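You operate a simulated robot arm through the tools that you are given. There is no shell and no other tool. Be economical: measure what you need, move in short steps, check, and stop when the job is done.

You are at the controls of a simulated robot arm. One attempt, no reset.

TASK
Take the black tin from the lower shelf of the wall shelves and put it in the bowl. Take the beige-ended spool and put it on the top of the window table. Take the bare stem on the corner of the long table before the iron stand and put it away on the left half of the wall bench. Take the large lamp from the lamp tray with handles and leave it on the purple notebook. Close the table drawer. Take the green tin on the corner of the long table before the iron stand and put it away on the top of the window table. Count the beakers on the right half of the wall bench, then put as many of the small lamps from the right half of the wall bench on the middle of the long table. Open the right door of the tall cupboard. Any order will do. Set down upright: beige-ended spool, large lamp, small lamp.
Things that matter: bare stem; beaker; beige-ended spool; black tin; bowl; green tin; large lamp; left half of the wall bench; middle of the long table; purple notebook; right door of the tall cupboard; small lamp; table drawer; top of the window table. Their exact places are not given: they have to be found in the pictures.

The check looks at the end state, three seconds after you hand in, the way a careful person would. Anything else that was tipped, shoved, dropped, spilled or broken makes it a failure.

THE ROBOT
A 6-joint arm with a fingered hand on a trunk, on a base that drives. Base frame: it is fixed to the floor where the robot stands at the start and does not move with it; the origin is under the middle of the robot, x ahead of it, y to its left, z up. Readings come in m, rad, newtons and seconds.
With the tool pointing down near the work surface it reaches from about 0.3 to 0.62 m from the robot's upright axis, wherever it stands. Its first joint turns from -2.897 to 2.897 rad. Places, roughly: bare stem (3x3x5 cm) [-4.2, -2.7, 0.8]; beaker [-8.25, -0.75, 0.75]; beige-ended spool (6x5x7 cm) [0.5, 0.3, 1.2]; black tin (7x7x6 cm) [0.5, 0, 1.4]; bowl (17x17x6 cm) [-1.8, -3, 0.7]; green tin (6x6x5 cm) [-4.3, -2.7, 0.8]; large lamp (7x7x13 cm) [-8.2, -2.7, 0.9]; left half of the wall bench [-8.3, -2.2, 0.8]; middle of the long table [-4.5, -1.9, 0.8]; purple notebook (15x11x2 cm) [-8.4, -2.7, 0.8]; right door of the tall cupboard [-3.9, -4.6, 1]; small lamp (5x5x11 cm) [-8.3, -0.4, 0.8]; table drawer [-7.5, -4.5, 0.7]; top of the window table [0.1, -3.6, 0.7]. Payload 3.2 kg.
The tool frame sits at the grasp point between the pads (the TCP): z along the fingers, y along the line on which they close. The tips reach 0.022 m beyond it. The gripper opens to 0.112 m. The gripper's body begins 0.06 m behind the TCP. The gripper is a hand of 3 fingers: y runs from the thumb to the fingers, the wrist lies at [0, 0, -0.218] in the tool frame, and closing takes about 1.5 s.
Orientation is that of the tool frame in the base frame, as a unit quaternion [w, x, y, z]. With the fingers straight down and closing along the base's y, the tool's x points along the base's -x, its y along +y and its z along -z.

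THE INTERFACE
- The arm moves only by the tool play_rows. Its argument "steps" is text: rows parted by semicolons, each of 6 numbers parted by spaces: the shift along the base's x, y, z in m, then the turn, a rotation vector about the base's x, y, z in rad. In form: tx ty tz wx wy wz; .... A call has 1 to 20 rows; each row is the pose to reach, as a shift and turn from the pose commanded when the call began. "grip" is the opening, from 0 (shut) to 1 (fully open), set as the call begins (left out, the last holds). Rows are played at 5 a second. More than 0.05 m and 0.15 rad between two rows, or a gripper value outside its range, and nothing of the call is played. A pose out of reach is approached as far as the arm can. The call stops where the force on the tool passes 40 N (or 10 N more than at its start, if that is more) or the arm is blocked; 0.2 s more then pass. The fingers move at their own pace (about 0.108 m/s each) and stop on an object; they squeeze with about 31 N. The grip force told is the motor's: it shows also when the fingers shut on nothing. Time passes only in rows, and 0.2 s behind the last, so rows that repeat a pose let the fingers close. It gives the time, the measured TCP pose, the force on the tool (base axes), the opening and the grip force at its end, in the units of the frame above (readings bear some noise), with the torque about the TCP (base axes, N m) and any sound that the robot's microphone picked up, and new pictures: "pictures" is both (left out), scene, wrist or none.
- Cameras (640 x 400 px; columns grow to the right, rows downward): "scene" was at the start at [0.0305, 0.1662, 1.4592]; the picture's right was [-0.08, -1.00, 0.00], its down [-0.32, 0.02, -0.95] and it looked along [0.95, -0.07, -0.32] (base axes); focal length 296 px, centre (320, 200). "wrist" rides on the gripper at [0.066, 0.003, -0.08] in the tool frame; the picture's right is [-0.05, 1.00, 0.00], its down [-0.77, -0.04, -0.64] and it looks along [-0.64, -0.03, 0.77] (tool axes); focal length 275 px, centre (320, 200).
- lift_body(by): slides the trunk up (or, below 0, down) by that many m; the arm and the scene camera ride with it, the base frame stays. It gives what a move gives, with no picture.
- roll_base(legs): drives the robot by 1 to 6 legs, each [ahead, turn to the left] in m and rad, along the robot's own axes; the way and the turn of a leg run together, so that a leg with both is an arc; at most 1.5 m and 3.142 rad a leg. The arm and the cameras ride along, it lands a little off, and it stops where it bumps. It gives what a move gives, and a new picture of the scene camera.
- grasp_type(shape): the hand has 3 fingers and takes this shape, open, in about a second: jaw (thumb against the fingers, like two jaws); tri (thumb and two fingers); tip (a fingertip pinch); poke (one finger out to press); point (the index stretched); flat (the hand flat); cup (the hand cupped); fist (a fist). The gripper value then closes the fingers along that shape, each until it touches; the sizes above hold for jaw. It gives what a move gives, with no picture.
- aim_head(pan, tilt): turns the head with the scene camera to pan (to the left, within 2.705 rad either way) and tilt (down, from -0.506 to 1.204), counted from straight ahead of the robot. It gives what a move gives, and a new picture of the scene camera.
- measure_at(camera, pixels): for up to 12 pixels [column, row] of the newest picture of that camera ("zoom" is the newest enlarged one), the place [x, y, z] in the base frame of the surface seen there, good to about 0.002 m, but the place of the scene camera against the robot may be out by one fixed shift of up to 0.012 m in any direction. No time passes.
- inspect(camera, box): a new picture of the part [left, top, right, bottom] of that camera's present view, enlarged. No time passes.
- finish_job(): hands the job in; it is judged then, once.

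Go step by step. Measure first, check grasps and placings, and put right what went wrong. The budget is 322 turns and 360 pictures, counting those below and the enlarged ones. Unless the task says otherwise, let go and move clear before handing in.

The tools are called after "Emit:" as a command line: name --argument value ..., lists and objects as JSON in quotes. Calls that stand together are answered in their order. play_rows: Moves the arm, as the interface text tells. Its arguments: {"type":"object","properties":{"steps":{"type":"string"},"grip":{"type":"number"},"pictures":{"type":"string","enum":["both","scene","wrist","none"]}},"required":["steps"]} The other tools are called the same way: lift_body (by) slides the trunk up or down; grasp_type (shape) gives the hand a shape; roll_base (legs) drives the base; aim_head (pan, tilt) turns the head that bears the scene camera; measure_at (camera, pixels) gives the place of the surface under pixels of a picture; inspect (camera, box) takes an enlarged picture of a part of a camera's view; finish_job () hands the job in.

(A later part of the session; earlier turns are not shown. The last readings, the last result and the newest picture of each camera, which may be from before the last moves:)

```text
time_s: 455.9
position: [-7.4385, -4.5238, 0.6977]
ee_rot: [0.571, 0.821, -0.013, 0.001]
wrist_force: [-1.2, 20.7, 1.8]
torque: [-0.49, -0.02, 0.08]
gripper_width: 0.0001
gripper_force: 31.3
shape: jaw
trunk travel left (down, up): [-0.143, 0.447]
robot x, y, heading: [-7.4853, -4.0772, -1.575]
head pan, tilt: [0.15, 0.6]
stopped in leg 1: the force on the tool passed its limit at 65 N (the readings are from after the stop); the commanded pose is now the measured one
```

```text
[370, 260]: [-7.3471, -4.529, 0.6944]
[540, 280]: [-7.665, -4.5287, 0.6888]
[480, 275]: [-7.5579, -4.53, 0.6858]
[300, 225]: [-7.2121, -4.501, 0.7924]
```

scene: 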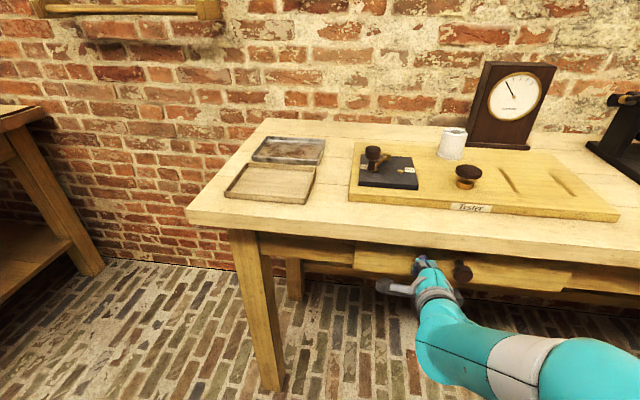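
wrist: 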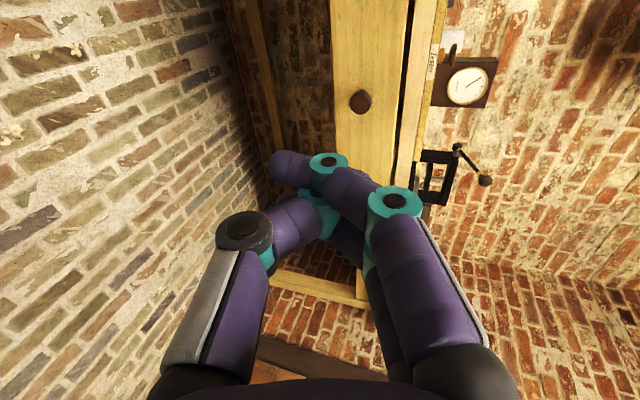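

Same stop at the same place: the drawer is closed. Back off, raise, and return the hand to vertical, natural orientation.

Emit:
roll_base --legs '[[-0.45, 0]]'

Emit:
lift_body --by 0.42

Emit:
play_rows --steps "0 0 0 0.14 0 0;0 0 0 0.28 0 0;0 0 0 0.42 0 0;0 0 0 0.56 0 0;0 0 0 0.7 0 0;0 0 0 0.84 0 0;0 0 0 0.98 0 0;0 0 0 1.12 0 0;0 0 0 1.21 0 0" --pictures "none" --grip 0.8

Emit:
play_rows --steps "0 0 0 0 0 0.145;0 0 0 0 0 0.29;0 0 0 0 0 0.435;0 0 0 0 0 0.58;0 0 0 0 0 0.725;0 0 0 0 0 0.87;0 0 0 0 0 1.015;0 0 0 0 0 1.16;0 0 0 0 0 1.305;0 0 0 0 0 1.45;0 0 0 0 0 1.57" --pictures "both"

```text
time_s: 458.6
position: [-7.4374, -4.0836, 0.6974]
ee_rot: [0.57, 0.821, -0.015, 0.0]
wrist_force: [-1.1, -0.9, 0.0]
torque: [0.0, 0.02, 0.01]
gripper_width: 0.0001
gripper_force: 31.0
shape: jaw
trunk travel left (down, up): [-0.143, 0.447]
robot x, y, heading: [-7.4828, -3.6381, -1.58]
head pan, tilt: [0.15, 0.6]
```

scene: 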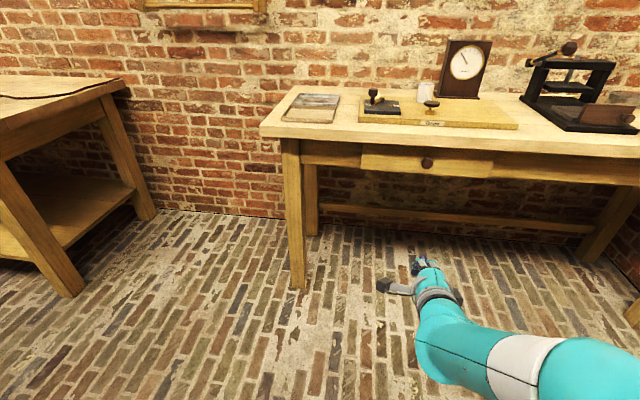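

```text
refused: 0.42 is not a number from -0.4 to 0.4
```

```text
time_s: 460.6
position: [-7.4384, -4.0838, 0.6987]
ee_rot: [0.002, 1.0, -0.011, -0.007]
wrist_force: [-0.9, 0.4, 0.8]
torque: [-0.01, 0.03, -0.01]
gripper_width: 0.0895
gripper_force: 0.1
shape: jaw
out of reach, approached as far as the arm can: row 3, 4
trunk travel left (down, up): [-0.143, 0.447]
robot x, y, heading: [-7.4805, -3.635, -1.576]
head pan, tilt: [0.15, 0.6]
```

```text
time_s: 463.0
position: [-7.4387, -4.0841, 0.6971]
ee_rot: [0.006, 0.715, 0.7, -0.004]
wrist_force: [-0.5, -0.7, 0.5]
torque: [0.02, 0.02, 0.0]
gripper_width: 0.0895
gripper_force: 0.1
shape: jaw
trunk travel left (down, up): [-0.143, 0.447]
robot x, y, heading: [-7.4804, -3.6356, -1.579]
head pan, tilt: [0.15, 0.6]
```

scene: 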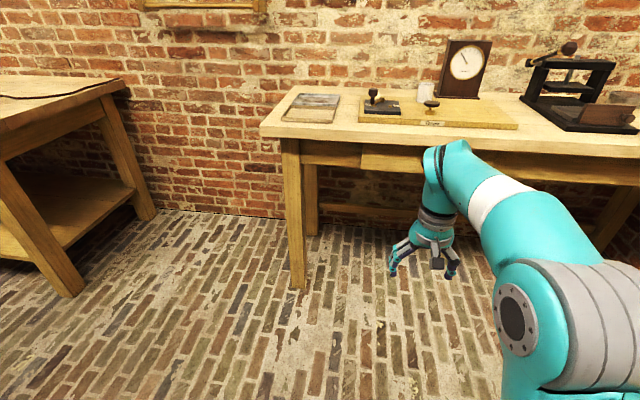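
wrist: 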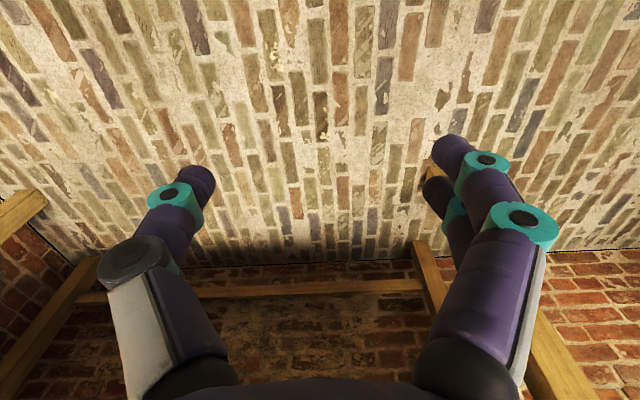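

Drawer shut. Raise the trunk, drive to the right half of the wall bench.

Emit:
lift_body --by 0.39

Emit:
roll_base --legs '[[0, 3.12], [1.5, 0], [1.4, 0], [0, 1.57]]'

Emit:
aim_head --pan 0.0 --tilt 0.75

Emit:
inspect --camera "scene" --box '[120, 100, 640, 380]'

```text
time_s: 466.7
position: [-7.4382, -4.0835, 1.0879]
ee_rot: [0.006, 0.715, 0.699, -0.004]
wrist_force: [0.7, 0.4, 0.3]
torque: [0.02, 0.01, 0.02]
gripper_width: 0.0896
gripper_force: 0.1
shape: jaw
trunk travel left (down, up): [-0.533, 0.057]
robot x, y, heading: [-7.4848, -3.6319, -1.573]
head pan, tilt: [0.15, 0.6]
```

```text
time_s: 491.6
position: [-7.7016, -0.7734, 1.0868]
ee_rot: [0.001, 0.999, -0.043, -0.007]
wrist_force: [-0.2, -0.1, 0.3]
torque: [-0.03, 0.0, 0.01]
gripper_width: 0.0895
gripper_force: 0.0
shape: jaw
trunk travel left (down, up): [-0.533, 0.057]
robot x, y, heading: [-7.254, -0.7636, 3.076]
head pan, tilt: [0.15, 0.6]
```

scene: 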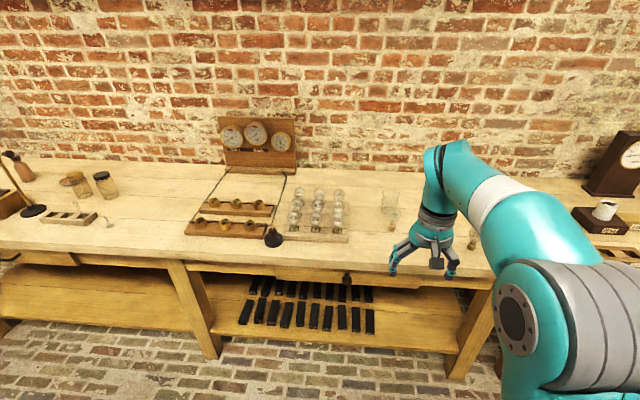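

```text
time_s: 492.3
position: [-7.7013, -0.7735, 1.0866]
ee_rot: [0.001, 0.999, -0.044, -0.006]
wrist_force: [-0.8, 1.2, 0.7]
torque: [0.02, 0.02, 0.0]
gripper_width: 0.0898
gripper_force: 0.0
shape: jaw
trunk travel left (down, up): [-0.533, 0.057]
robot x, y, heading: [-7.2504, -0.7582, 3.069]
head pan, tilt: [0.0, 0.75]
```

scene: 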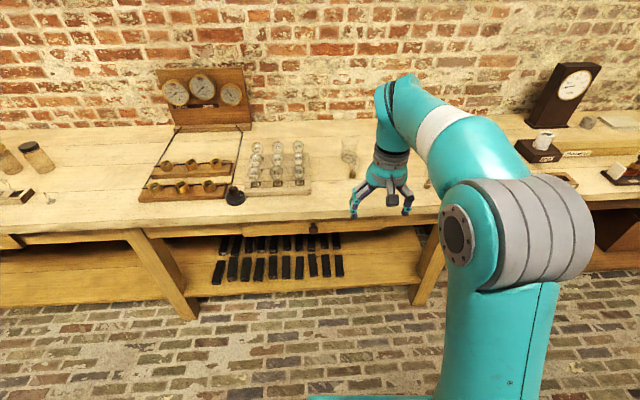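

```text
1.23 times, centred on (380, 240) of scene
```

zoom: 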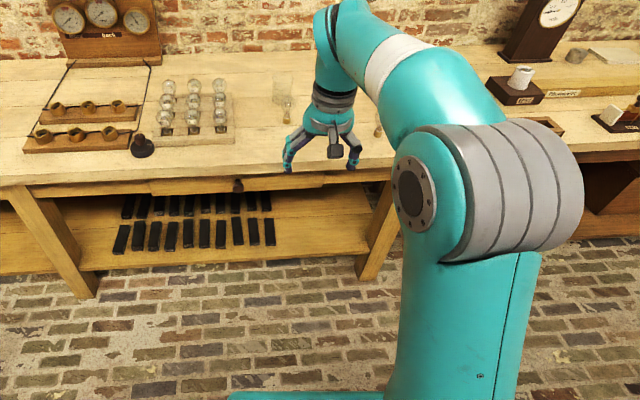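

The arm blocks the view; turn the base left 0.7 and pan the head right to see the lamps and beakers.

Emit:
roll_base --legs '[[0, 0.75]]'

Emit:
aim_head --pan -0.95 --tilt 0.65

Emit:
inspect --camera "scene" --box '[120, 80, 440, 280]'

```text
time_s: 494.7
position: [-7.5696, -1.0776, 1.0865]
ee_rot: [0.004, 0.945, 0.328, -0.006]
wrist_force: [0.3, 0.4, 0.5]
torque: [-0.02, -0.01, -0.03]
gripper_width: 0.0894
gripper_force: 0.0
shape: jaw
trunk travel left (down, up): [-0.533, 0.057]
robot x, y, heading: [-7.2564, -0.7582, -2.457]
head pan, tilt: [0.0, 0.75]
```

scene: 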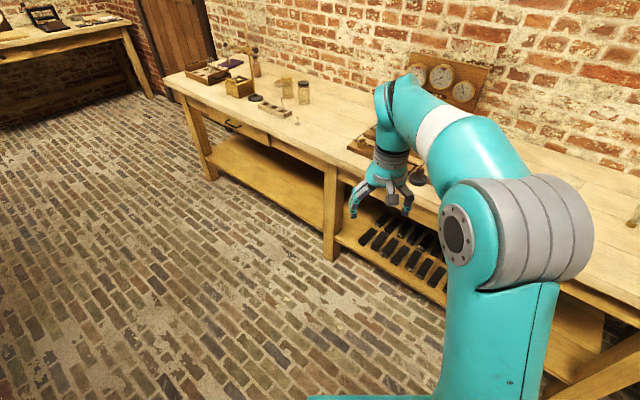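

```text
time_s: 495.9
position: [-7.5709, -1.0774, 1.0879]
ee_rot: [0.004, 0.945, 0.327, -0.007]
wrist_force: [0.7, -0.1, 0.1]
torque: [0.0, 0.01, 0.06]
gripper_width: 0.0895
gripper_force: 0.0
shape: jaw
trunk travel left (down, up): [-0.533, 0.057]
robot x, y, heading: [-7.252, -0.7618, -2.46]
head pan, tilt: [-0.949, 0.649]
```

scene: 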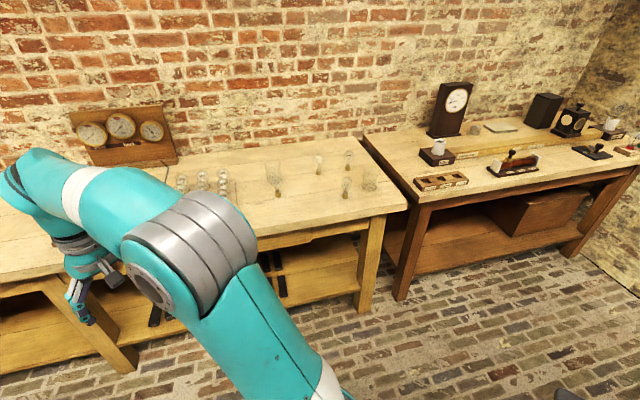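

```text
2.00 times, centred on (280, 180) of scene
```

zoom: 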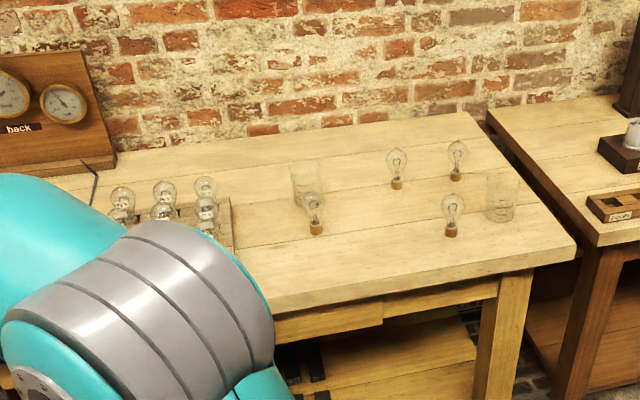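

Emit:
inspect --camera "scene" --box '[240, 130, 410, 240]'

Emit:
measure_at --camera "scene" --pixels '[[318, 172], [347, 168], [345, 194], [278, 193], [370, 178], [272, 170], [395, 210], [215, 205], [371, 188]]'

```text
3.64 times, centred on (325, 185) of scene
```

zoom: 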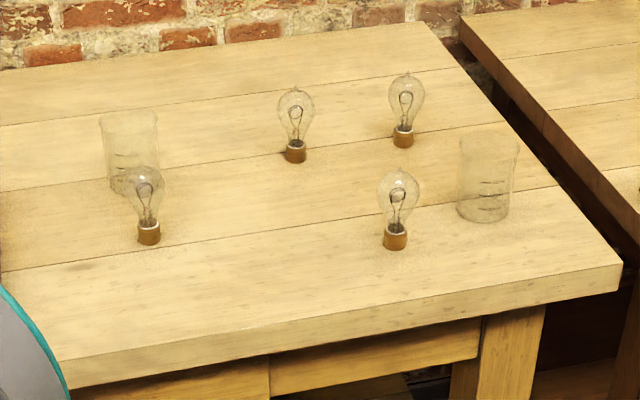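

```text
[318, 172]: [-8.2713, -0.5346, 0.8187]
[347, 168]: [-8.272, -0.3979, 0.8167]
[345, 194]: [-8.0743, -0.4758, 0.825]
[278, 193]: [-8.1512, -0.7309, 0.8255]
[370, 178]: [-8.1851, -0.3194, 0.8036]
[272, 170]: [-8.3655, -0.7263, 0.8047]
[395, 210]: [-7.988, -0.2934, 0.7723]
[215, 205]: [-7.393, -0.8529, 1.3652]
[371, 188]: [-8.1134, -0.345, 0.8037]
```

Two beakers (at (130,150) and (488,175) in the zoom) stand on the right half, so two small lamps. I'll check the rest of the bench when nearer. Position for the front lamp at ≈(−8.07, −0.48).

Emit:
roll_base --legs '[[0, -1.17], [0.33, 0], [0, 0.485]]'

Emit:
aim_head --pan 0.5 --tilt 0.8

Emit:
inspect --camera "scene" --box '[60, 60, 420, 290]'

```text
time_s: 502.4
position: [-7.9863, -0.6501, 1.0875]
ee_rot: [0.001, 1.0, -0.01, -0.007]
wrist_force: [0.5, 0.5, -1.4]
torque: [-0.02, -0.01, 0.05]
gripper_width: 0.0896
gripper_force: 0.1
shape: jaw
trunk travel left (down, up): [-0.533, 0.057]
robot x, y, heading: [-7.5359, -0.605, 3.138]
head pan, tilt: [-0.949, 0.649]
```

scene: 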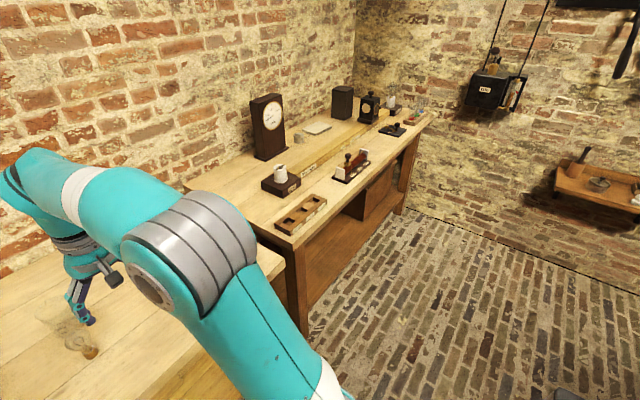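

```text
time_s: 504.0
position: [-7.9857, -0.6496, 1.0878]
ee_rot: [0.001, 1.0, -0.01, -0.007]
wrist_force: [-0.8, -0.4, 0.0]
torque: [0.0, 0.0, -0.01]
gripper_width: 0.0895
gripper_force: 0.0
shape: jaw
trunk travel left (down, up): [-0.533, 0.057]
robot x, y, heading: [-7.5375, -0.6077, 3.142]
head pan, tilt: [0.499, 0.799]
```

scene: 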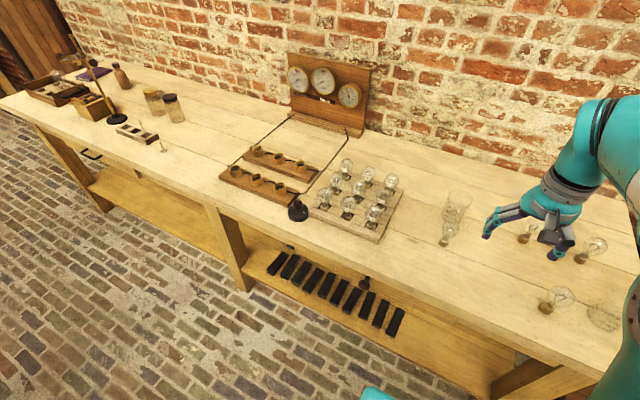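

```text
1.74 times, centred on (240, 175) of scene
```

zoom: 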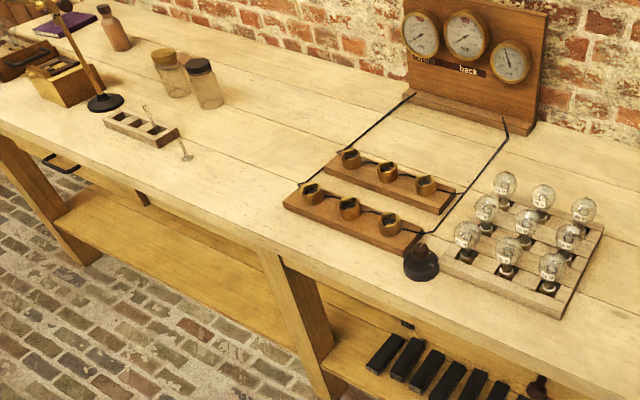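

Emit:
inspect --camera "scene" --box '[400, 150, 640, 340]'

Emit:
measure_at --camera "scene" --pixels '[[447, 236], [448, 243], [546, 305], [524, 238], [580, 258], [457, 205], [605, 318]]'

```text
2.11 times, centred on (520, 245) of scene
```

zoom: 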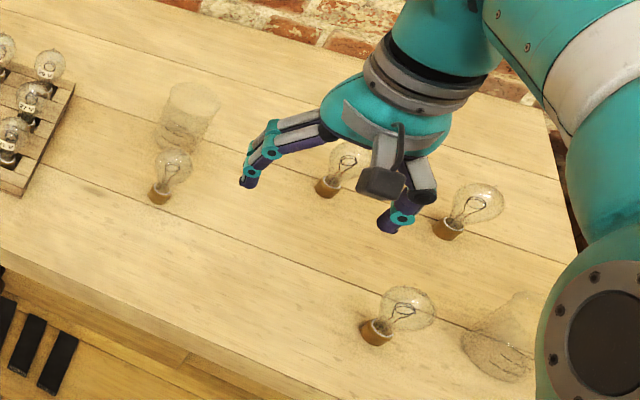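

```text
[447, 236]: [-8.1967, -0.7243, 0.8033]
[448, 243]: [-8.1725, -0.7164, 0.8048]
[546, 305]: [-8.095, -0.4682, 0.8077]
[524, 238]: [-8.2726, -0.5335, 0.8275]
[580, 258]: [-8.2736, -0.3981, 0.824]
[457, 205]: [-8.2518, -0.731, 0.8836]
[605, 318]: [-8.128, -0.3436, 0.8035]
```

Exactly two beakers and four loose small lamps. Move above the front lamp at ≈(−8.085, −0.475).

Emit:
play_rows --steps "-0.015 0.04 -0.01 0 0 0;-0.03 0.08 -0.02 0 0 0;-0.045 0.12 -0.03 0 0 0;-0.06 0.15 -0.04 0 0 0;-0.075 0.175 -0.05 0 0 0" --pictures "wrist"

```text
time_s: 505.2
position: [-8.0632, -0.4731, 1.037]
ee_rot: [0.003, 1.0, -0.011, -0.007]
wrist_force: [-0.6, 0.5, 0.3]
torque: [0.01, 0.01, -0.03]
gripper_width: 0.0895
gripper_force: 0.1
shape: jaw
trunk travel left (down, up): [-0.533, 0.057]
robot x, y, heading: [-7.5391, -0.6044, 3.137]
head pan, tilt: [0.499, 0.799]
```

wrist: 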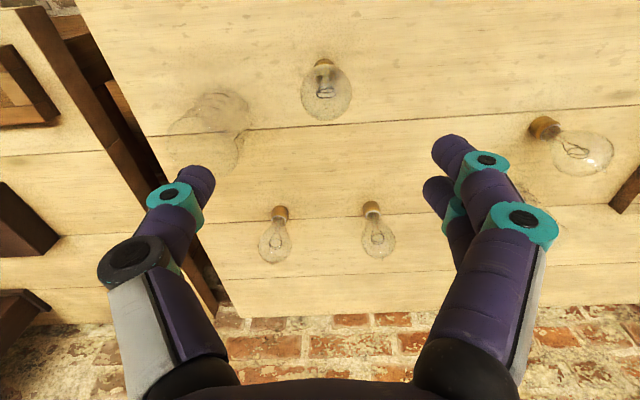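

Emit:
measure_at --camera "wrist" --pixels '[[303, 92], [351, 92], [325, 62], [325, 66], [327, 118], [327, 92], [240, 130], [325, 50]]'

Emit:
inspect --camera "wrist" --box '[150, 40, 380, 190]'

```text
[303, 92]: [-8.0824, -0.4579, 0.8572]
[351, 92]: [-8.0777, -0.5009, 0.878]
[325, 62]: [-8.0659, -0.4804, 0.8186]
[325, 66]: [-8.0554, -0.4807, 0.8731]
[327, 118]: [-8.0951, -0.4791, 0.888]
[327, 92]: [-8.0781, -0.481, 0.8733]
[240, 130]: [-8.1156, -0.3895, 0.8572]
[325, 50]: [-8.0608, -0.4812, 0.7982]
```

```text
2.67 times, centred on (265, 115) of wrist
```

zoom: 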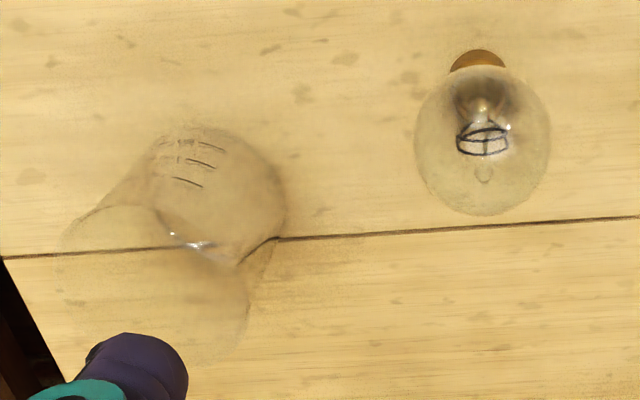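

Lamp axis ≈(−8.078, −0.480), globe centre z ≈0.878; beaker edge at y ≈−0.40. Narrow to ~0.075 and descend.

Emit:
play_rows --steps "-0.015 -0.007 -0.03 0 0 0;-0.015 -0.007 -0.07 0 0 0;-0.015 -0.007 -0.11 0 0 0;-0.015 -0.007 -0.14 0 0 0;-0.015 -0.007 -0.158 0 0 0" --pictures "wrist" --grip 0.67

```text
time_s: 506.4
position: [-8.0764, -0.4818, 0.8799]
ee_rot: [0.001, 1.0, -0.01, -0.007]
wrist_force: [-0.5, 0.1, 0.0]
torque: [0.02, 0.01, 0.02]
gripper_width: 0.0753
gripper_force: 0.1
shape: jaw
trunk travel left (down, up): [-0.533, 0.057]
robot x, y, heading: [-7.5374, -0.6036, 3.139]
head pan, tilt: [0.499, 0.799]
```

wrist: 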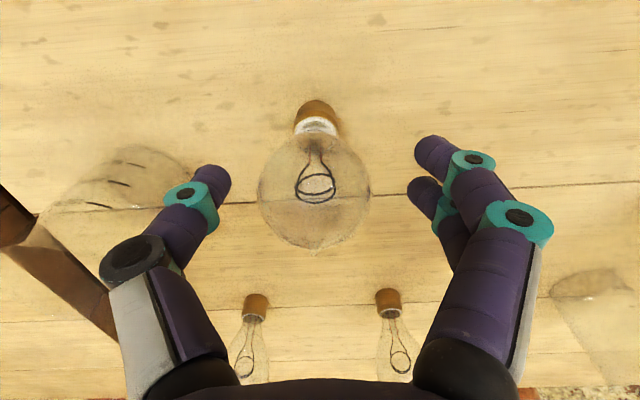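

Centred on the lamp. Close and lift.

Emit:
play_rows --steps "0 0 0 0 0 0;0 0 0 0 0 0;0 0 0 0 0 0;0 0 0 0 0 0;0 0 0 0 0 0;0 0 0 0 0 0" --pictures "none" --grip 0

Emit:
play_rows --steps "0 0 0.02 0 0 0;0 0 0.06 0 0 0;0 0 0.1 0 0 0;0.02 0 0.14 0 0 0;0.05 0 0.17 0 0 0" --pictures "wrist"

```text
time_s: 507.8
position: [-8.0767, -0.481, 0.8796]
ee_rot: [0.001, 1.0, -0.011, -0.007]
wrist_force: [-0.4, 0.2, -0.1]
torque: [0.0, 0.0, -0.01]
gripper_width: 0.0344
gripper_force: 29.7
shape: jaw
trunk travel left (down, up): [-0.533, 0.057]
robot x, y, heading: [-7.5395, -0.6067, 3.138]
head pan, tilt: [0.499, 0.799]
```

```text
time_s: 509.0
position: [-8.0237, -0.4825, 1.0484]
ee_rot: [0.001, 1.0, -0.011, -0.007]
wrist_force: [-0.8, 0.1, -1.0]
torque: [0.01, 0.0, 0.0]
gripper_width: 0.0342
gripper_force: 30.7
shape: jaw
trunk travel left (down, up): [-0.533, 0.057]
robot x, y, heading: [-7.5373, -0.604, 3.135]
head pan, tilt: [0.499, 0.799]
```

wrist: 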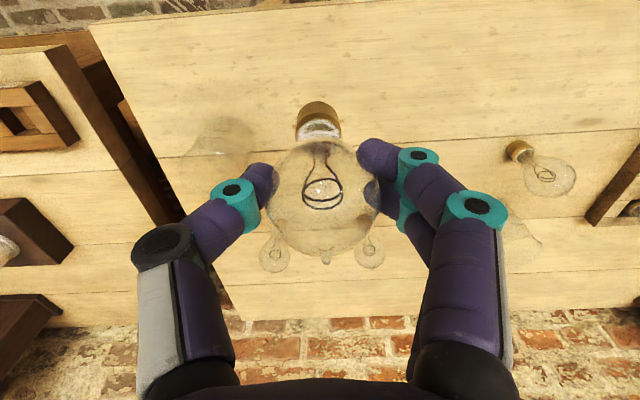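

Lamp lifted. Back off, turn around, and look at the long table from this side.

Emit:
roll_base --legs '[[-0.5, 0], [0, 2.9]]'

Emit:
aim_head --pan -0.15 --tilt 0.3

```text
time_s: 518.6
position: [-6.6176, -0.8657, 1.0484]
ee_rot: [0.007, 0.155, 0.988, 0.0]
wrist_force: [0.3, 0.7, -0.8]
torque: [0.0, -0.02, 0.01]
gripper_width: 0.0338
gripper_force: 30.3
shape: jaw
trunk travel left (down, up): [-0.533, 0.057]
robot x, y, heading: [-7.0472, -0.606, -0.298]
head pan, tilt: [0.499, 0.799]
```

scene: 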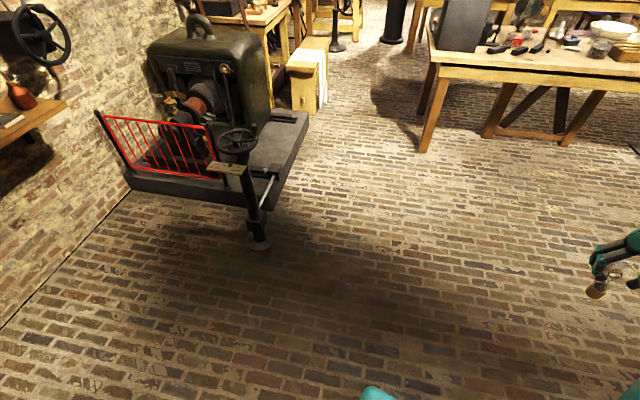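

```text
time_s: 519.6
position: [-6.6177, -0.866, 1.0478]
ee_rot: [0.008, 0.155, 0.988, 0.001]
wrist_force: [0.0, -0.3, -0.7]
torque: [-0.02, 0.02, 0.02]
gripper_width: 0.0337
gripper_force: 29.5
shape: jaw
trunk travel left (down, up): [-0.533, 0.057]
robot x, y, heading: [-7.0465, -0.6078, -0.291]
head pan, tilt: [-0.15, 0.3]
```

scene: 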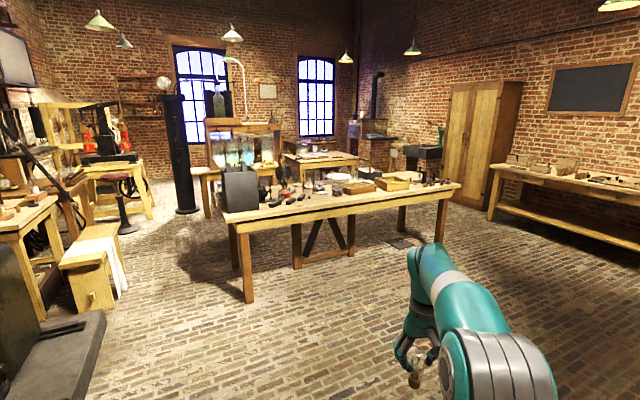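

Emit:
measure_at --camera "scene" --pixels '[[230, 222], [250, 298], [455, 186], [350, 200], [310, 205], [300, 190], [345, 185], [390, 185], [105, 320], [80, 300]]'

Emit:
inspect --camera "scene" --box '[210, 150, 470, 260]'

```text
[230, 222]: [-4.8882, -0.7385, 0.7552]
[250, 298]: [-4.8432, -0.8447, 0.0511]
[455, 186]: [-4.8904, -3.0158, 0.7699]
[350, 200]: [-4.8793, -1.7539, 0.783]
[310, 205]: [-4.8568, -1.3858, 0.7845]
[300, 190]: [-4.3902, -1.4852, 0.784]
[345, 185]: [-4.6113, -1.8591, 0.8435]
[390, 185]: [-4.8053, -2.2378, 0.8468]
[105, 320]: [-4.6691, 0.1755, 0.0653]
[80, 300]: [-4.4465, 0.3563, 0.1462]
```

```text
2.46 times, centred on (340, 205) of scene
```

zoom: 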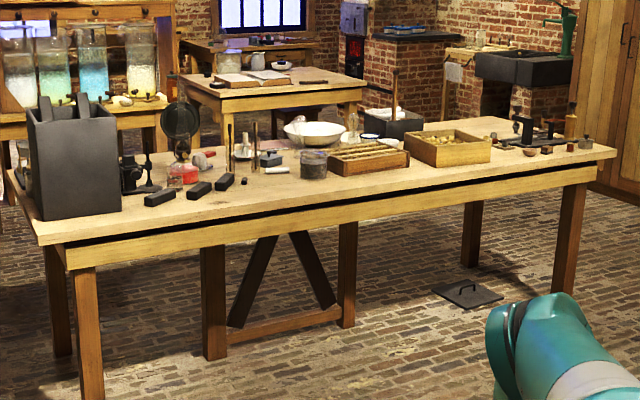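

The rear edge around y≈−1.75 looks free. Drive there and look closer.

Emit:
roll_base --legs '[[0, -0.33], [1.0, 0], [0.95, 0], [0, 0.62]]'

Emit:
aim_head --pan 0.25 --tilt 0.75

Emit:
inspect --camera "scene" --box '[160, 100, 560, 330]'

```text
time_s: 532.2
position: [-4.9727, -1.9012, 1.048]
ee_rot: [0.007, 0.016, 1.0, 0.001]
wrist_force: [0.0, 0.4, -0.7]
torque: [0.03, 0.02, -0.01]
gripper_width: 0.0337
gripper_force: 29.8
shape: jaw
trunk travel left (down, up): [-0.533, 0.057]
robot x, y, heading: [-5.4572, -1.7753, -0.015]
head pan, tilt: [-0.15, 0.3]
```

scene: 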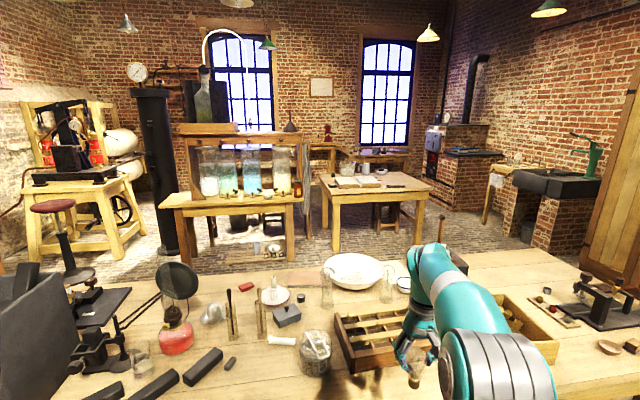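

```text
time_s: 533.1
position: [-4.9712, -1.902, 1.0475]
ee_rot: [0.006, 0.015, 1.0, 0.002]
wrist_force: [-1.0, 0.3, -0.7]
torque: [0.01, 0.02, 0.0]
gripper_width: 0.0338
gripper_force: 29.8
shape: jaw
trunk travel left (down, up): [-0.533, 0.057]
robot x, y, heading: [-5.4576, -1.7757, -0.017]
head pan, tilt: [0.25, 0.75]
```

scene: 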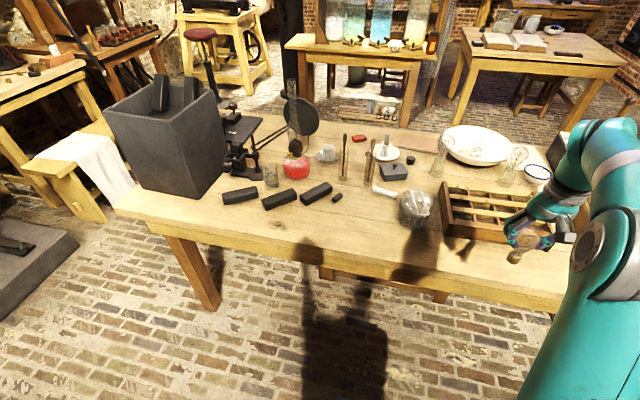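

```text
1.60 times, centred on (360, 215) of scene
```

zoom: 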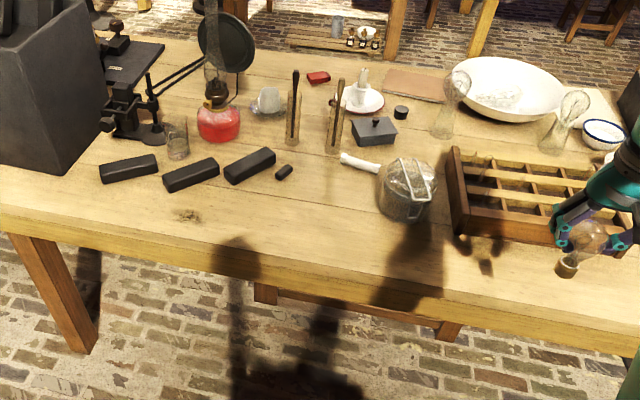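

Emit:
measure_at --camera "scene" --pixels '[[400, 250], [380, 240], [350, 225], [300, 225], [350, 205], [405, 222], [445, 235], [460, 265], [420, 262], [375, 260], [440, 215]]'

```text
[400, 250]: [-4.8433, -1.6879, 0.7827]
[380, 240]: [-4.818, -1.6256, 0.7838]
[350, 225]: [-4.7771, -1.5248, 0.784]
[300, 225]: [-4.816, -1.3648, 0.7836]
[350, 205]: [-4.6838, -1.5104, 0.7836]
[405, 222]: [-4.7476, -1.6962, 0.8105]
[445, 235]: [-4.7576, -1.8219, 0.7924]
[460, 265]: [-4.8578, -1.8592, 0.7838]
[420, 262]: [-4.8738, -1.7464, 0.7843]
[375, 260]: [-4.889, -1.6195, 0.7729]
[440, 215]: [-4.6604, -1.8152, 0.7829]
```

A free strip lies along the rear edge in front of the compartment box (box edge x≈−4.757, table edge −4.89) around y −1.85…−2.0. Drive 0.12 closer and check with the wrist camera.

Emit:
roll_base --legs '[[0.12, 0]]'

Emit:
play_rows --steps "0.02 -0.02 0 0 0 0;0.03 -0.04 0 0 0 0" --pictures "wrist"

```text
time_s: 534.3
position: [-4.8519, -1.9015, 1.0471]
ee_rot: [0.007, 0.015, 1.0, 0.001]
wrist_force: [0.4, 0.2, -1.0]
torque: [0.01, 0.04, -0.01]
gripper_width: 0.0336
gripper_force: 29.3
shape: jaw
trunk travel left (down, up): [-0.533, 0.057]
robot x, y, heading: [-5.3368, -1.7721, -0.013]
head pan, tilt: [0.25, 0.75]
```

scene: 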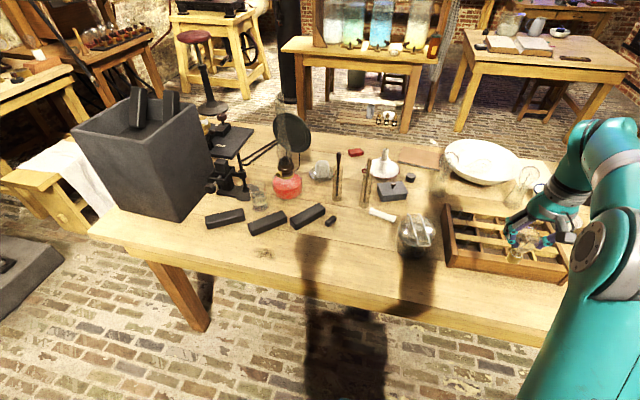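

```text
time_s: 534.9
position: [-4.8227, -1.9431, 1.0473]
ee_rot: [0.007, 0.015, 1.0, 0.002]
wrist_force: [0.5, 0.1, -0.7]
torque: [0.01, 0.02, -0.02]
gripper_width: 0.0335
gripper_force: 30.1
shape: jaw
trunk travel left (down, up): [-0.533, 0.057]
robot x, y, heading: [-5.342, -1.7776, -0.012]
head pan, tilt: [0.25, 0.75]
```

wrist: 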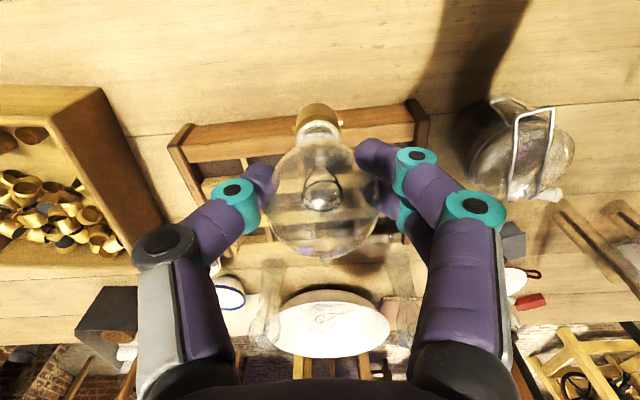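

Emit:
measure_at --camera "wrist" --pixels '[[230, 125], [390, 108], [230, 140], [180, 140], [425, 110], [250, 90], [350, 90], [100, 110], [300, 30], [470, 150], [145, 200]]'

```text
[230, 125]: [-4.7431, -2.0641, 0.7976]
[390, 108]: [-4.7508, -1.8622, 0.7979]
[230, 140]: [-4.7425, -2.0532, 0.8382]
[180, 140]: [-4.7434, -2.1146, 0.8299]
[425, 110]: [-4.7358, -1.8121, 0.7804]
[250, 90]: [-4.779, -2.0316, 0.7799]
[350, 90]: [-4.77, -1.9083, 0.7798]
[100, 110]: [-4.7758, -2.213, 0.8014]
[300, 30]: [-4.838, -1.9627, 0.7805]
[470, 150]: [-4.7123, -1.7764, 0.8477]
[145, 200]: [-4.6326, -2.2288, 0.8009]
```

Box front x≈−4.745, top z 0.838; table z 0.780. Set the lamp at (−4.795, −1.96).

Emit:
play_rows --steps "0.015 -0.01 -0.03 0 0 0;0.027 -0.017 -0.07 0 0 0;0.027 -0.017 -0.11 0 0 0;0.027 -0.017 -0.15 0 0 0;0.027 -0.017 -0.175 0 0 0" --pictures "wrist"

```text
time_s: 536.1
position: [-4.795, -1.959, 0.8735]
ee_rot: [0.007, 0.016, 1.0, 0.001]
wrist_force: [-0.2, 0.5, -0.7]
torque: [0.01, 0.02, 0.01]
gripper_width: 0.0334
gripper_force: 29.9
shape: jaw
trunk travel left (down, up): [-0.533, 0.057]
robot x, y, heading: [-5.3386, -1.7738, -0.009]
head pan, tilt: [0.25, 0.75]
```

wrist: 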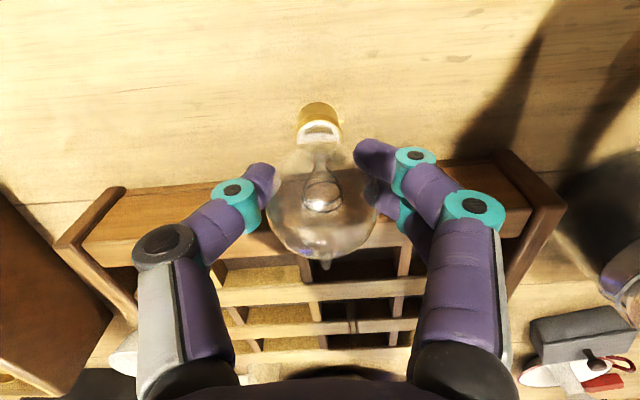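

Emit:
play_rows --steps "0 0 -0.004 0 0 0;0 0 -0.008 0 0 0" --pictures "none"

Emit:
play_rows --steps "0 0 -0.002 0 0 0;0 0 -0.003 0 0 0" --pictures "none"

```text
time_s: 536.7
position: [-4.7943, -1.9579, 0.8652]
ee_rot: [0.008, 0.014, 1.0, 0.001]
wrist_force: [0.0, -0.3, -0.4]
torque: [0.02, 0.01, -0.01]
gripper_width: 0.0335
gripper_force: 30.1
shape: jaw
trunk travel left (down, up): [-0.533, 0.057]
robot x, y, heading: [-5.3364, -1.7791, -0.01]
head pan, tilt: [0.25, 0.75]
```

```text
time_s: 537.3
position: [-4.795, -1.9594, 0.8628]
ee_rot: [0.008, 0.015, 1.0, 0.001]
wrist_force: [0.9, -0.1, -0.4]
torque: [0.04, 0.0, -0.02]
gripper_width: 0.0332
gripper_force: 29.9
shape: jaw
trunk travel left (down, up): [-0.533, 0.057]
robot x, y, heading: [-5.3393, -1.771, -0.011]
head pan, tilt: [0.25, 0.75]
```

Emit:
play_rows --steps "0 0 -0.001 0 0 0;0 0 -0.002 0 0 0" --pictures "none"

Emit:
play_rows --steps "0 0 -0.001 0 0 0;0 0 -0.002 0 0 0" --pictures "wrist"

```text
time_s: 537.9
position: [-4.7961, -1.9591, 0.859]
ee_rot: [0.007, 0.014, 1.0, 0.002]
wrist_force: [0.0, 0.1, -0.2]
torque: [0.0, 0.01, 0.03]
gripper_width: 0.0334
gripper_force: 30.5
shape: jaw
trunk travel left (down, up): [-0.533, 0.057]
robot x, y, heading: [-5.3389, -1.7776, -0.01]
head pan, tilt: [0.25, 0.75]
```

```text
time_s: 538.5
position: [-4.7955, -1.9592, 0.8585]
ee_rot: [0.008, 0.014, 1.0, 0.002]
wrist_force: [0.1, -0.1, -0.2]
torque: [-0.04, -0.02, 0.01]
gripper_width: 0.0335
gripper_force: 30.1
shape: jaw
trunk travel left (down, up): [-0.533, 0.057]
robot x, y, heading: [-5.3398, -1.7729, -0.009]
head pan, tilt: [0.25, 0.75]
```

wrist: 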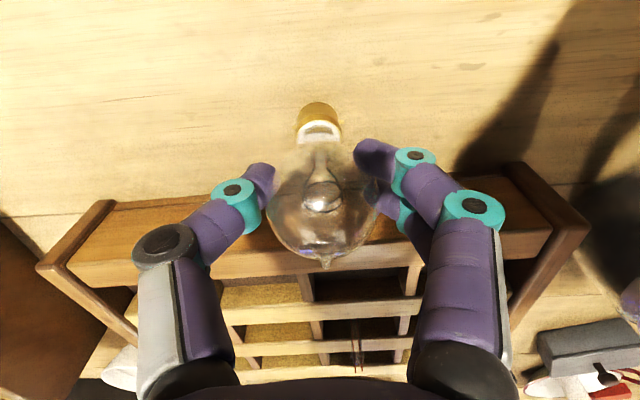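

Emit:
play_rows --steps "0 0 -0.001 0 0 0;0 0 -0.002 0 0 0;0 0 -0.0025 0 0 0" --pictures "none"

Emit:
inspect --camera "wrist" --box '[270, 80, 370, 150]'

Emit:
measure_at --camera "zoom" --pixels '[[310, 140], [310, 160], [310, 180], [310, 220], [200, 130], [430, 130], [310, 110]]'

```text
time_s: 539.3
position: [-4.7956, -1.9593, 0.8571]
ee_rot: [0.007, 0.015, 1.0, 0.002]
wrist_force: [-0.2, 0.0, 8.1]
torque: [0.01, -0.04, 0.0]
gripper_width: 0.0333
gripper_force: 29.3
shape: jaw
trunk travel left (down, up): [-0.533, 0.057]
robot x, y, heading: [-5.341, -1.7763, -0.012]
head pan, tilt: [0.25, 0.75]
```

```text
5.71 times, centred on (320, 115) of wrist
```

zoom: 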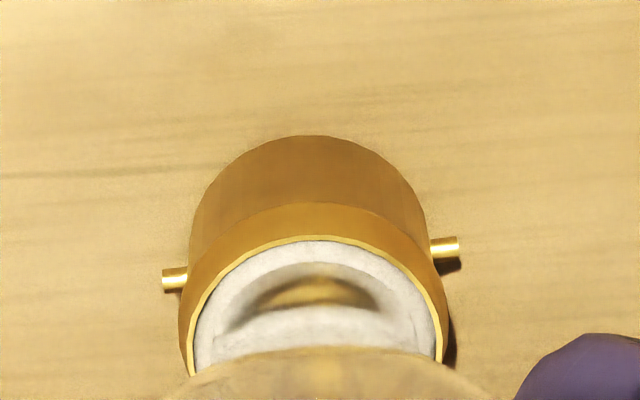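

```text
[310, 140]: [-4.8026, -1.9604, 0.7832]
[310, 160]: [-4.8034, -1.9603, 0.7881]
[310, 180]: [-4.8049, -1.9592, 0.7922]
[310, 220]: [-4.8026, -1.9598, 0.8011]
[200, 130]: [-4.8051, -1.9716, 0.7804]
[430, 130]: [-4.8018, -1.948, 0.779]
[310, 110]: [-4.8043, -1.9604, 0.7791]
```

Contact (8 N). Release and lift straight up.

Emit:
play_rows --steps "0 0 0.001 0 0 0;0 0 0.001 0 0 0;0 0 0.001 0 0 0;0 0 0.001 0 0 0;0 0 0.001 0 0 0" --pictures "wrist" --grip 0.67

Emit:
play_rows --steps "0 0 0.03 0 0 0;0 0 0.07 0 0 0;0 0 0.11 0 0 0;0 0 0.15 0 0 0;-0.03 0 0.18 0 0 0;-0.07 0.02 0.2 0 0 0" --pictures "both"

```text
time_s: 540.5
position: [-4.7952, -1.9589, 0.8569]
ee_rot: [0.008, 0.015, 1.0, 0.002]
wrist_force: [0.7, -0.4, -0.4]
torque: [-0.03, -0.04, -0.01]
gripper_width: 0.0748
gripper_force: 0.1
shape: jaw
trunk travel left (down, up): [-0.533, 0.057]
robot x, y, heading: [-5.3356, -1.7729, -0.012]
head pan, tilt: [0.25, 0.75]
```

wrist: 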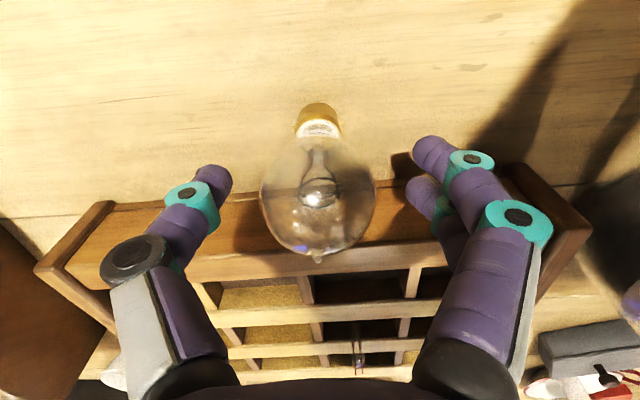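

```text
time_s: 541.9
position: [-4.8668, -1.9406, 1.0571]
ee_rot: [0.007, 0.014, 1.0, 0.001]
wrist_force: [-0.5, 0.9, 0.2]
torque: [0.0, -0.01, 0.01]
gripper_width: 0.0749
gripper_force: 0.0
shape: jaw
trunk travel left (down, up): [-0.533, 0.057]
robot x, y, heading: [-5.337, -1.7739, -0.014]
head pan, tilt: [0.25, 0.75]
```

scene: 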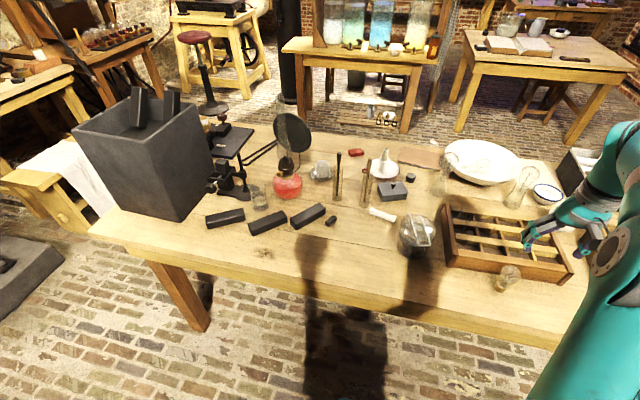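
wrist: 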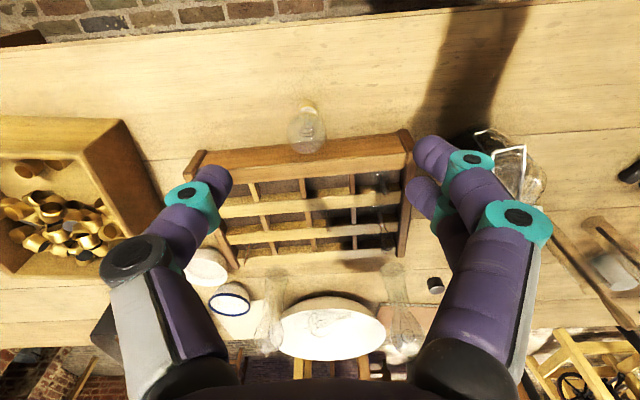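

The first lamp stands in the strip. Return for the second (at ≈(−8.17, −0.72)).

Emit:
roll_base --legs '[[-0.6, 0], [0, 2.634], [1.0, 0], [0.75, 0], [0, 0.52]]'

Emit:
aim_head --pan 0.2 --tilt 0.75

```text
time_s: 561.3
position: [-7.911, -0.7292, 1.0573]
ee_rot: [0.001, 1.0, -0.017, -0.007]
wrist_force: [0.8, 0.1, 0.4]
torque: [0.01, 0.03, -0.01]
gripper_width: 0.0748
gripper_force: 0.1
shape: jaw
trunk travel left (down, up): [-0.533, 0.057]
robot x, y, heading: [-7.4383, -0.8952, 3.125]
head pan, tilt: [0.25, 0.75]
```

scene: 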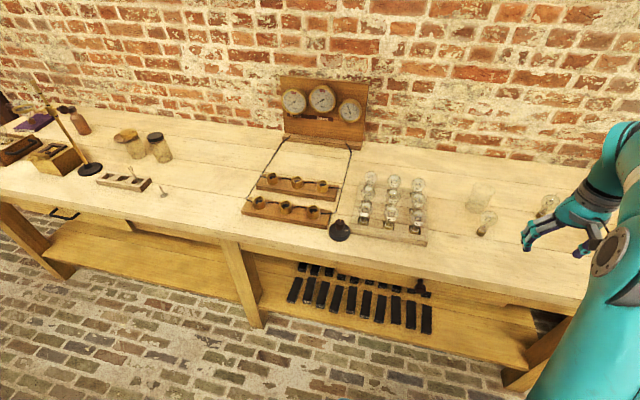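

```text
time_s: 562.0
position: [-7.9108, -0.728, 1.0567]
ee_rot: [0.001, 1.0, -0.016, -0.007]
wrist_force: [0.5, 0.1, -0.4]
torque: [0.01, 0.02, 0.01]
gripper_width: 0.0747
gripper_force: 0.0
shape: jaw
trunk travel left (down, up): [-0.533, 0.057]
robot x, y, heading: [-7.4414, -0.8962, 3.127]
head pan, tilt: [0.201, 0.75]
```

scene: 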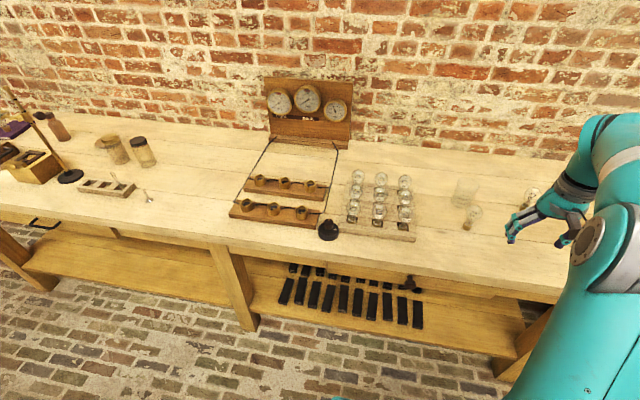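

Emit:
roll_base --legs '[[0.17, 0.015]]'

Emit:
play_rows --steps "-0.03 0 -0.01 0 0 0;-0.06 0 -0.02 0 0 0" --pictures "wrist"

```text
time_s: 563.4
position: [-8.0845, -0.7356, 1.0558]
ee_rot: [0.002, 1.0, -0.009, -0.007]
wrist_force: [0.1, -0.9, 0.4]
torque: [-0.01, -0.01, 0.0]
gripper_width: 0.0748
gripper_force: 0.0
shape: jaw
trunk travel left (down, up): [-0.533, 0.057]
robot x, y, heading: [-7.6119, -0.8956, -3.141]
head pan, tilt: [0.201, 0.75]
```

scene: 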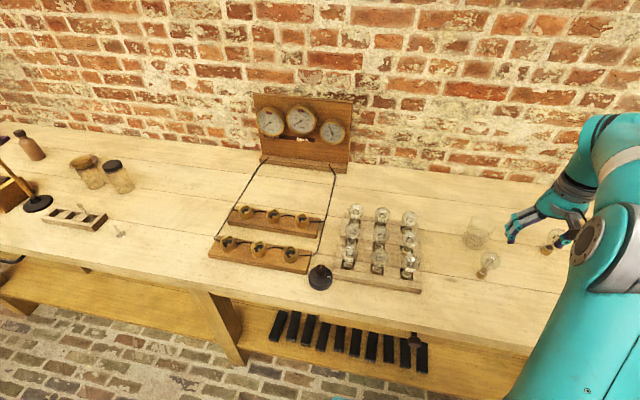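

```text
time_s: 564.0
position: [-8.1455, -0.7357, 1.0381]
ee_rot: [0.001, 1.0, -0.008, -0.008]
wrist_force: [0.2, -0.2, 0.3]
torque: [0.02, -0.01, 0.05]
gripper_width: 0.075
gripper_force: 0.0
shape: jaw
trunk travel left (down, up): [-0.533, 0.057]
robot x, y, heading: [-7.6141, -0.8995, -3.141]
head pan, tilt: [0.201, 0.75]
```

wrist: 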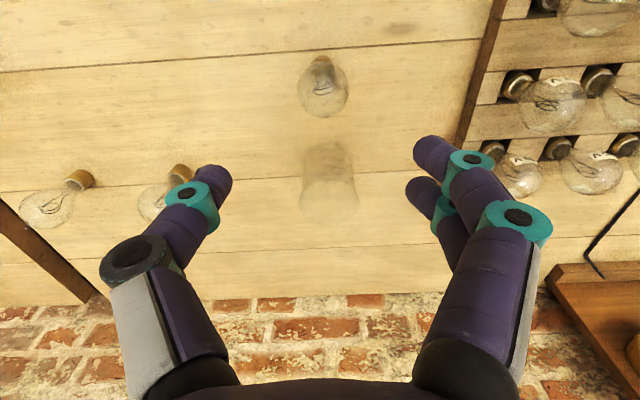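

Emit:
measure_at --camera "wrist" --pixels '[[299, 88], [347, 88], [322, 85], [322, 112], [322, 60], [328, 150], [328, 180], [305, 185], [500, 175], [470, 130]]'

```text
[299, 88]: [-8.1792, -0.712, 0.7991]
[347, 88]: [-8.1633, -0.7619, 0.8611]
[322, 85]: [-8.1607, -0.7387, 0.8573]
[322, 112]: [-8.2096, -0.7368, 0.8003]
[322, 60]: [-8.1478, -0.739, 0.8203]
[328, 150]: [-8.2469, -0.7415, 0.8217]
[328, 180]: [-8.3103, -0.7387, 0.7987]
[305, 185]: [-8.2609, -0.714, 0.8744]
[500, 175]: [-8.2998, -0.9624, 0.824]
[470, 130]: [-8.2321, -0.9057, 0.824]
```

Lamp axis ≈(−8.161, −0.738); beaker front at x≈−8.247. Descend and grasp.

Emit:
play_rows --steps "-0.015 -0.002 -0.03 0 0 0;-0.015 -0.002 -0.07 0 0 0;-0.015 -0.002 -0.11 0 0 0;-0.015 -0.002 -0.14 0 0 0;-0.015 -0.002 -0.158 0 0 0" --pictures "wrist"

```text
time_s: 565.2
position: [-8.1601, -0.7375, 0.879]
ee_rot: [0.001, 1.0, -0.009, -0.007]
wrist_force: [-0.7, 0.0, 0.0]
torque: [0.0, -0.03, 0.01]
gripper_width: 0.0751
gripper_force: 0.1
shape: jaw
trunk travel left (down, up): [-0.533, 0.057]
robot x, y, heading: [-7.6072, -0.8927, -3.141]
head pan, tilt: [0.201, 0.75]
```

wrist: 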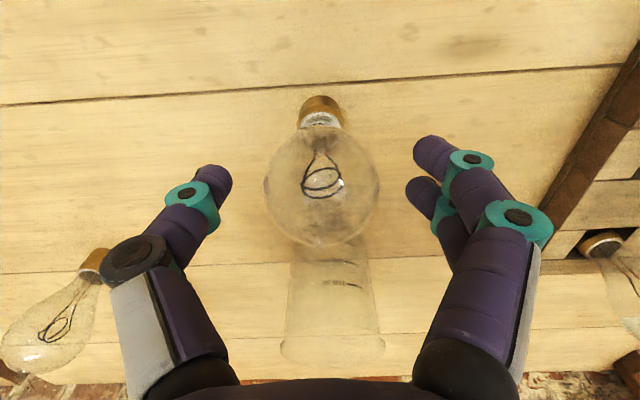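

Emit:
play_rows --steps "0 0 0 0 0 0;0 0 0 0 0 0;0 0 0 0 0 0;0 0 0 0 0 0;0 0 0 0 0 0;0 0 0 0 0 0" --pictures "none" --grip 0

Emit:
play_rows --steps "0 0 0.02 0 0 0;0 0 0.06 0 0 0;0 0 0.1 0 0 0;0.02 0 0.14 0 0 0;0.06 0 0.17 0 0 0" --pictures "wrist"

```text
time_s: 566.6
position: [-8.1599, -0.7373, 0.88]
ee_rot: [0.001, 1.0, -0.009, -0.007]
wrist_force: [0.1, -0.2, -0.3]
torque: [0.02, -0.01, 0.0]
gripper_width: 0.0351
gripper_force: 30.0
shape: jaw
trunk travel left (down, up): [-0.533, 0.057]
robot x, y, heading: [-7.6043, -0.8963, -3.141]
head pan, tilt: [0.201, 0.75]
```

```text
time_s: 567.8
position: [-8.0993, -0.7366, 1.0468]
ee_rot: [0.001, 1.0, -0.008, -0.006]
wrist_force: [-0.3, -0.2, -0.5]
torque: [0.0, 0.05, 0.01]
gripper_width: 0.0346
gripper_force: 30.1
shape: jaw
trunk travel left (down, up): [-0.533, 0.057]
robot x, y, heading: [-7.6061, -0.8959, -3.139]
head pan, tilt: [0.201, 0.75]
```

wrist: 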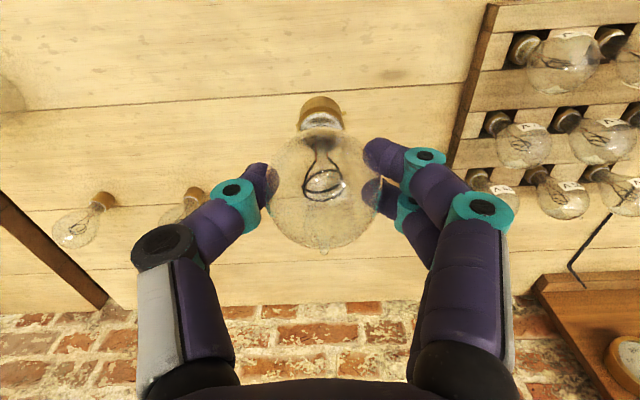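

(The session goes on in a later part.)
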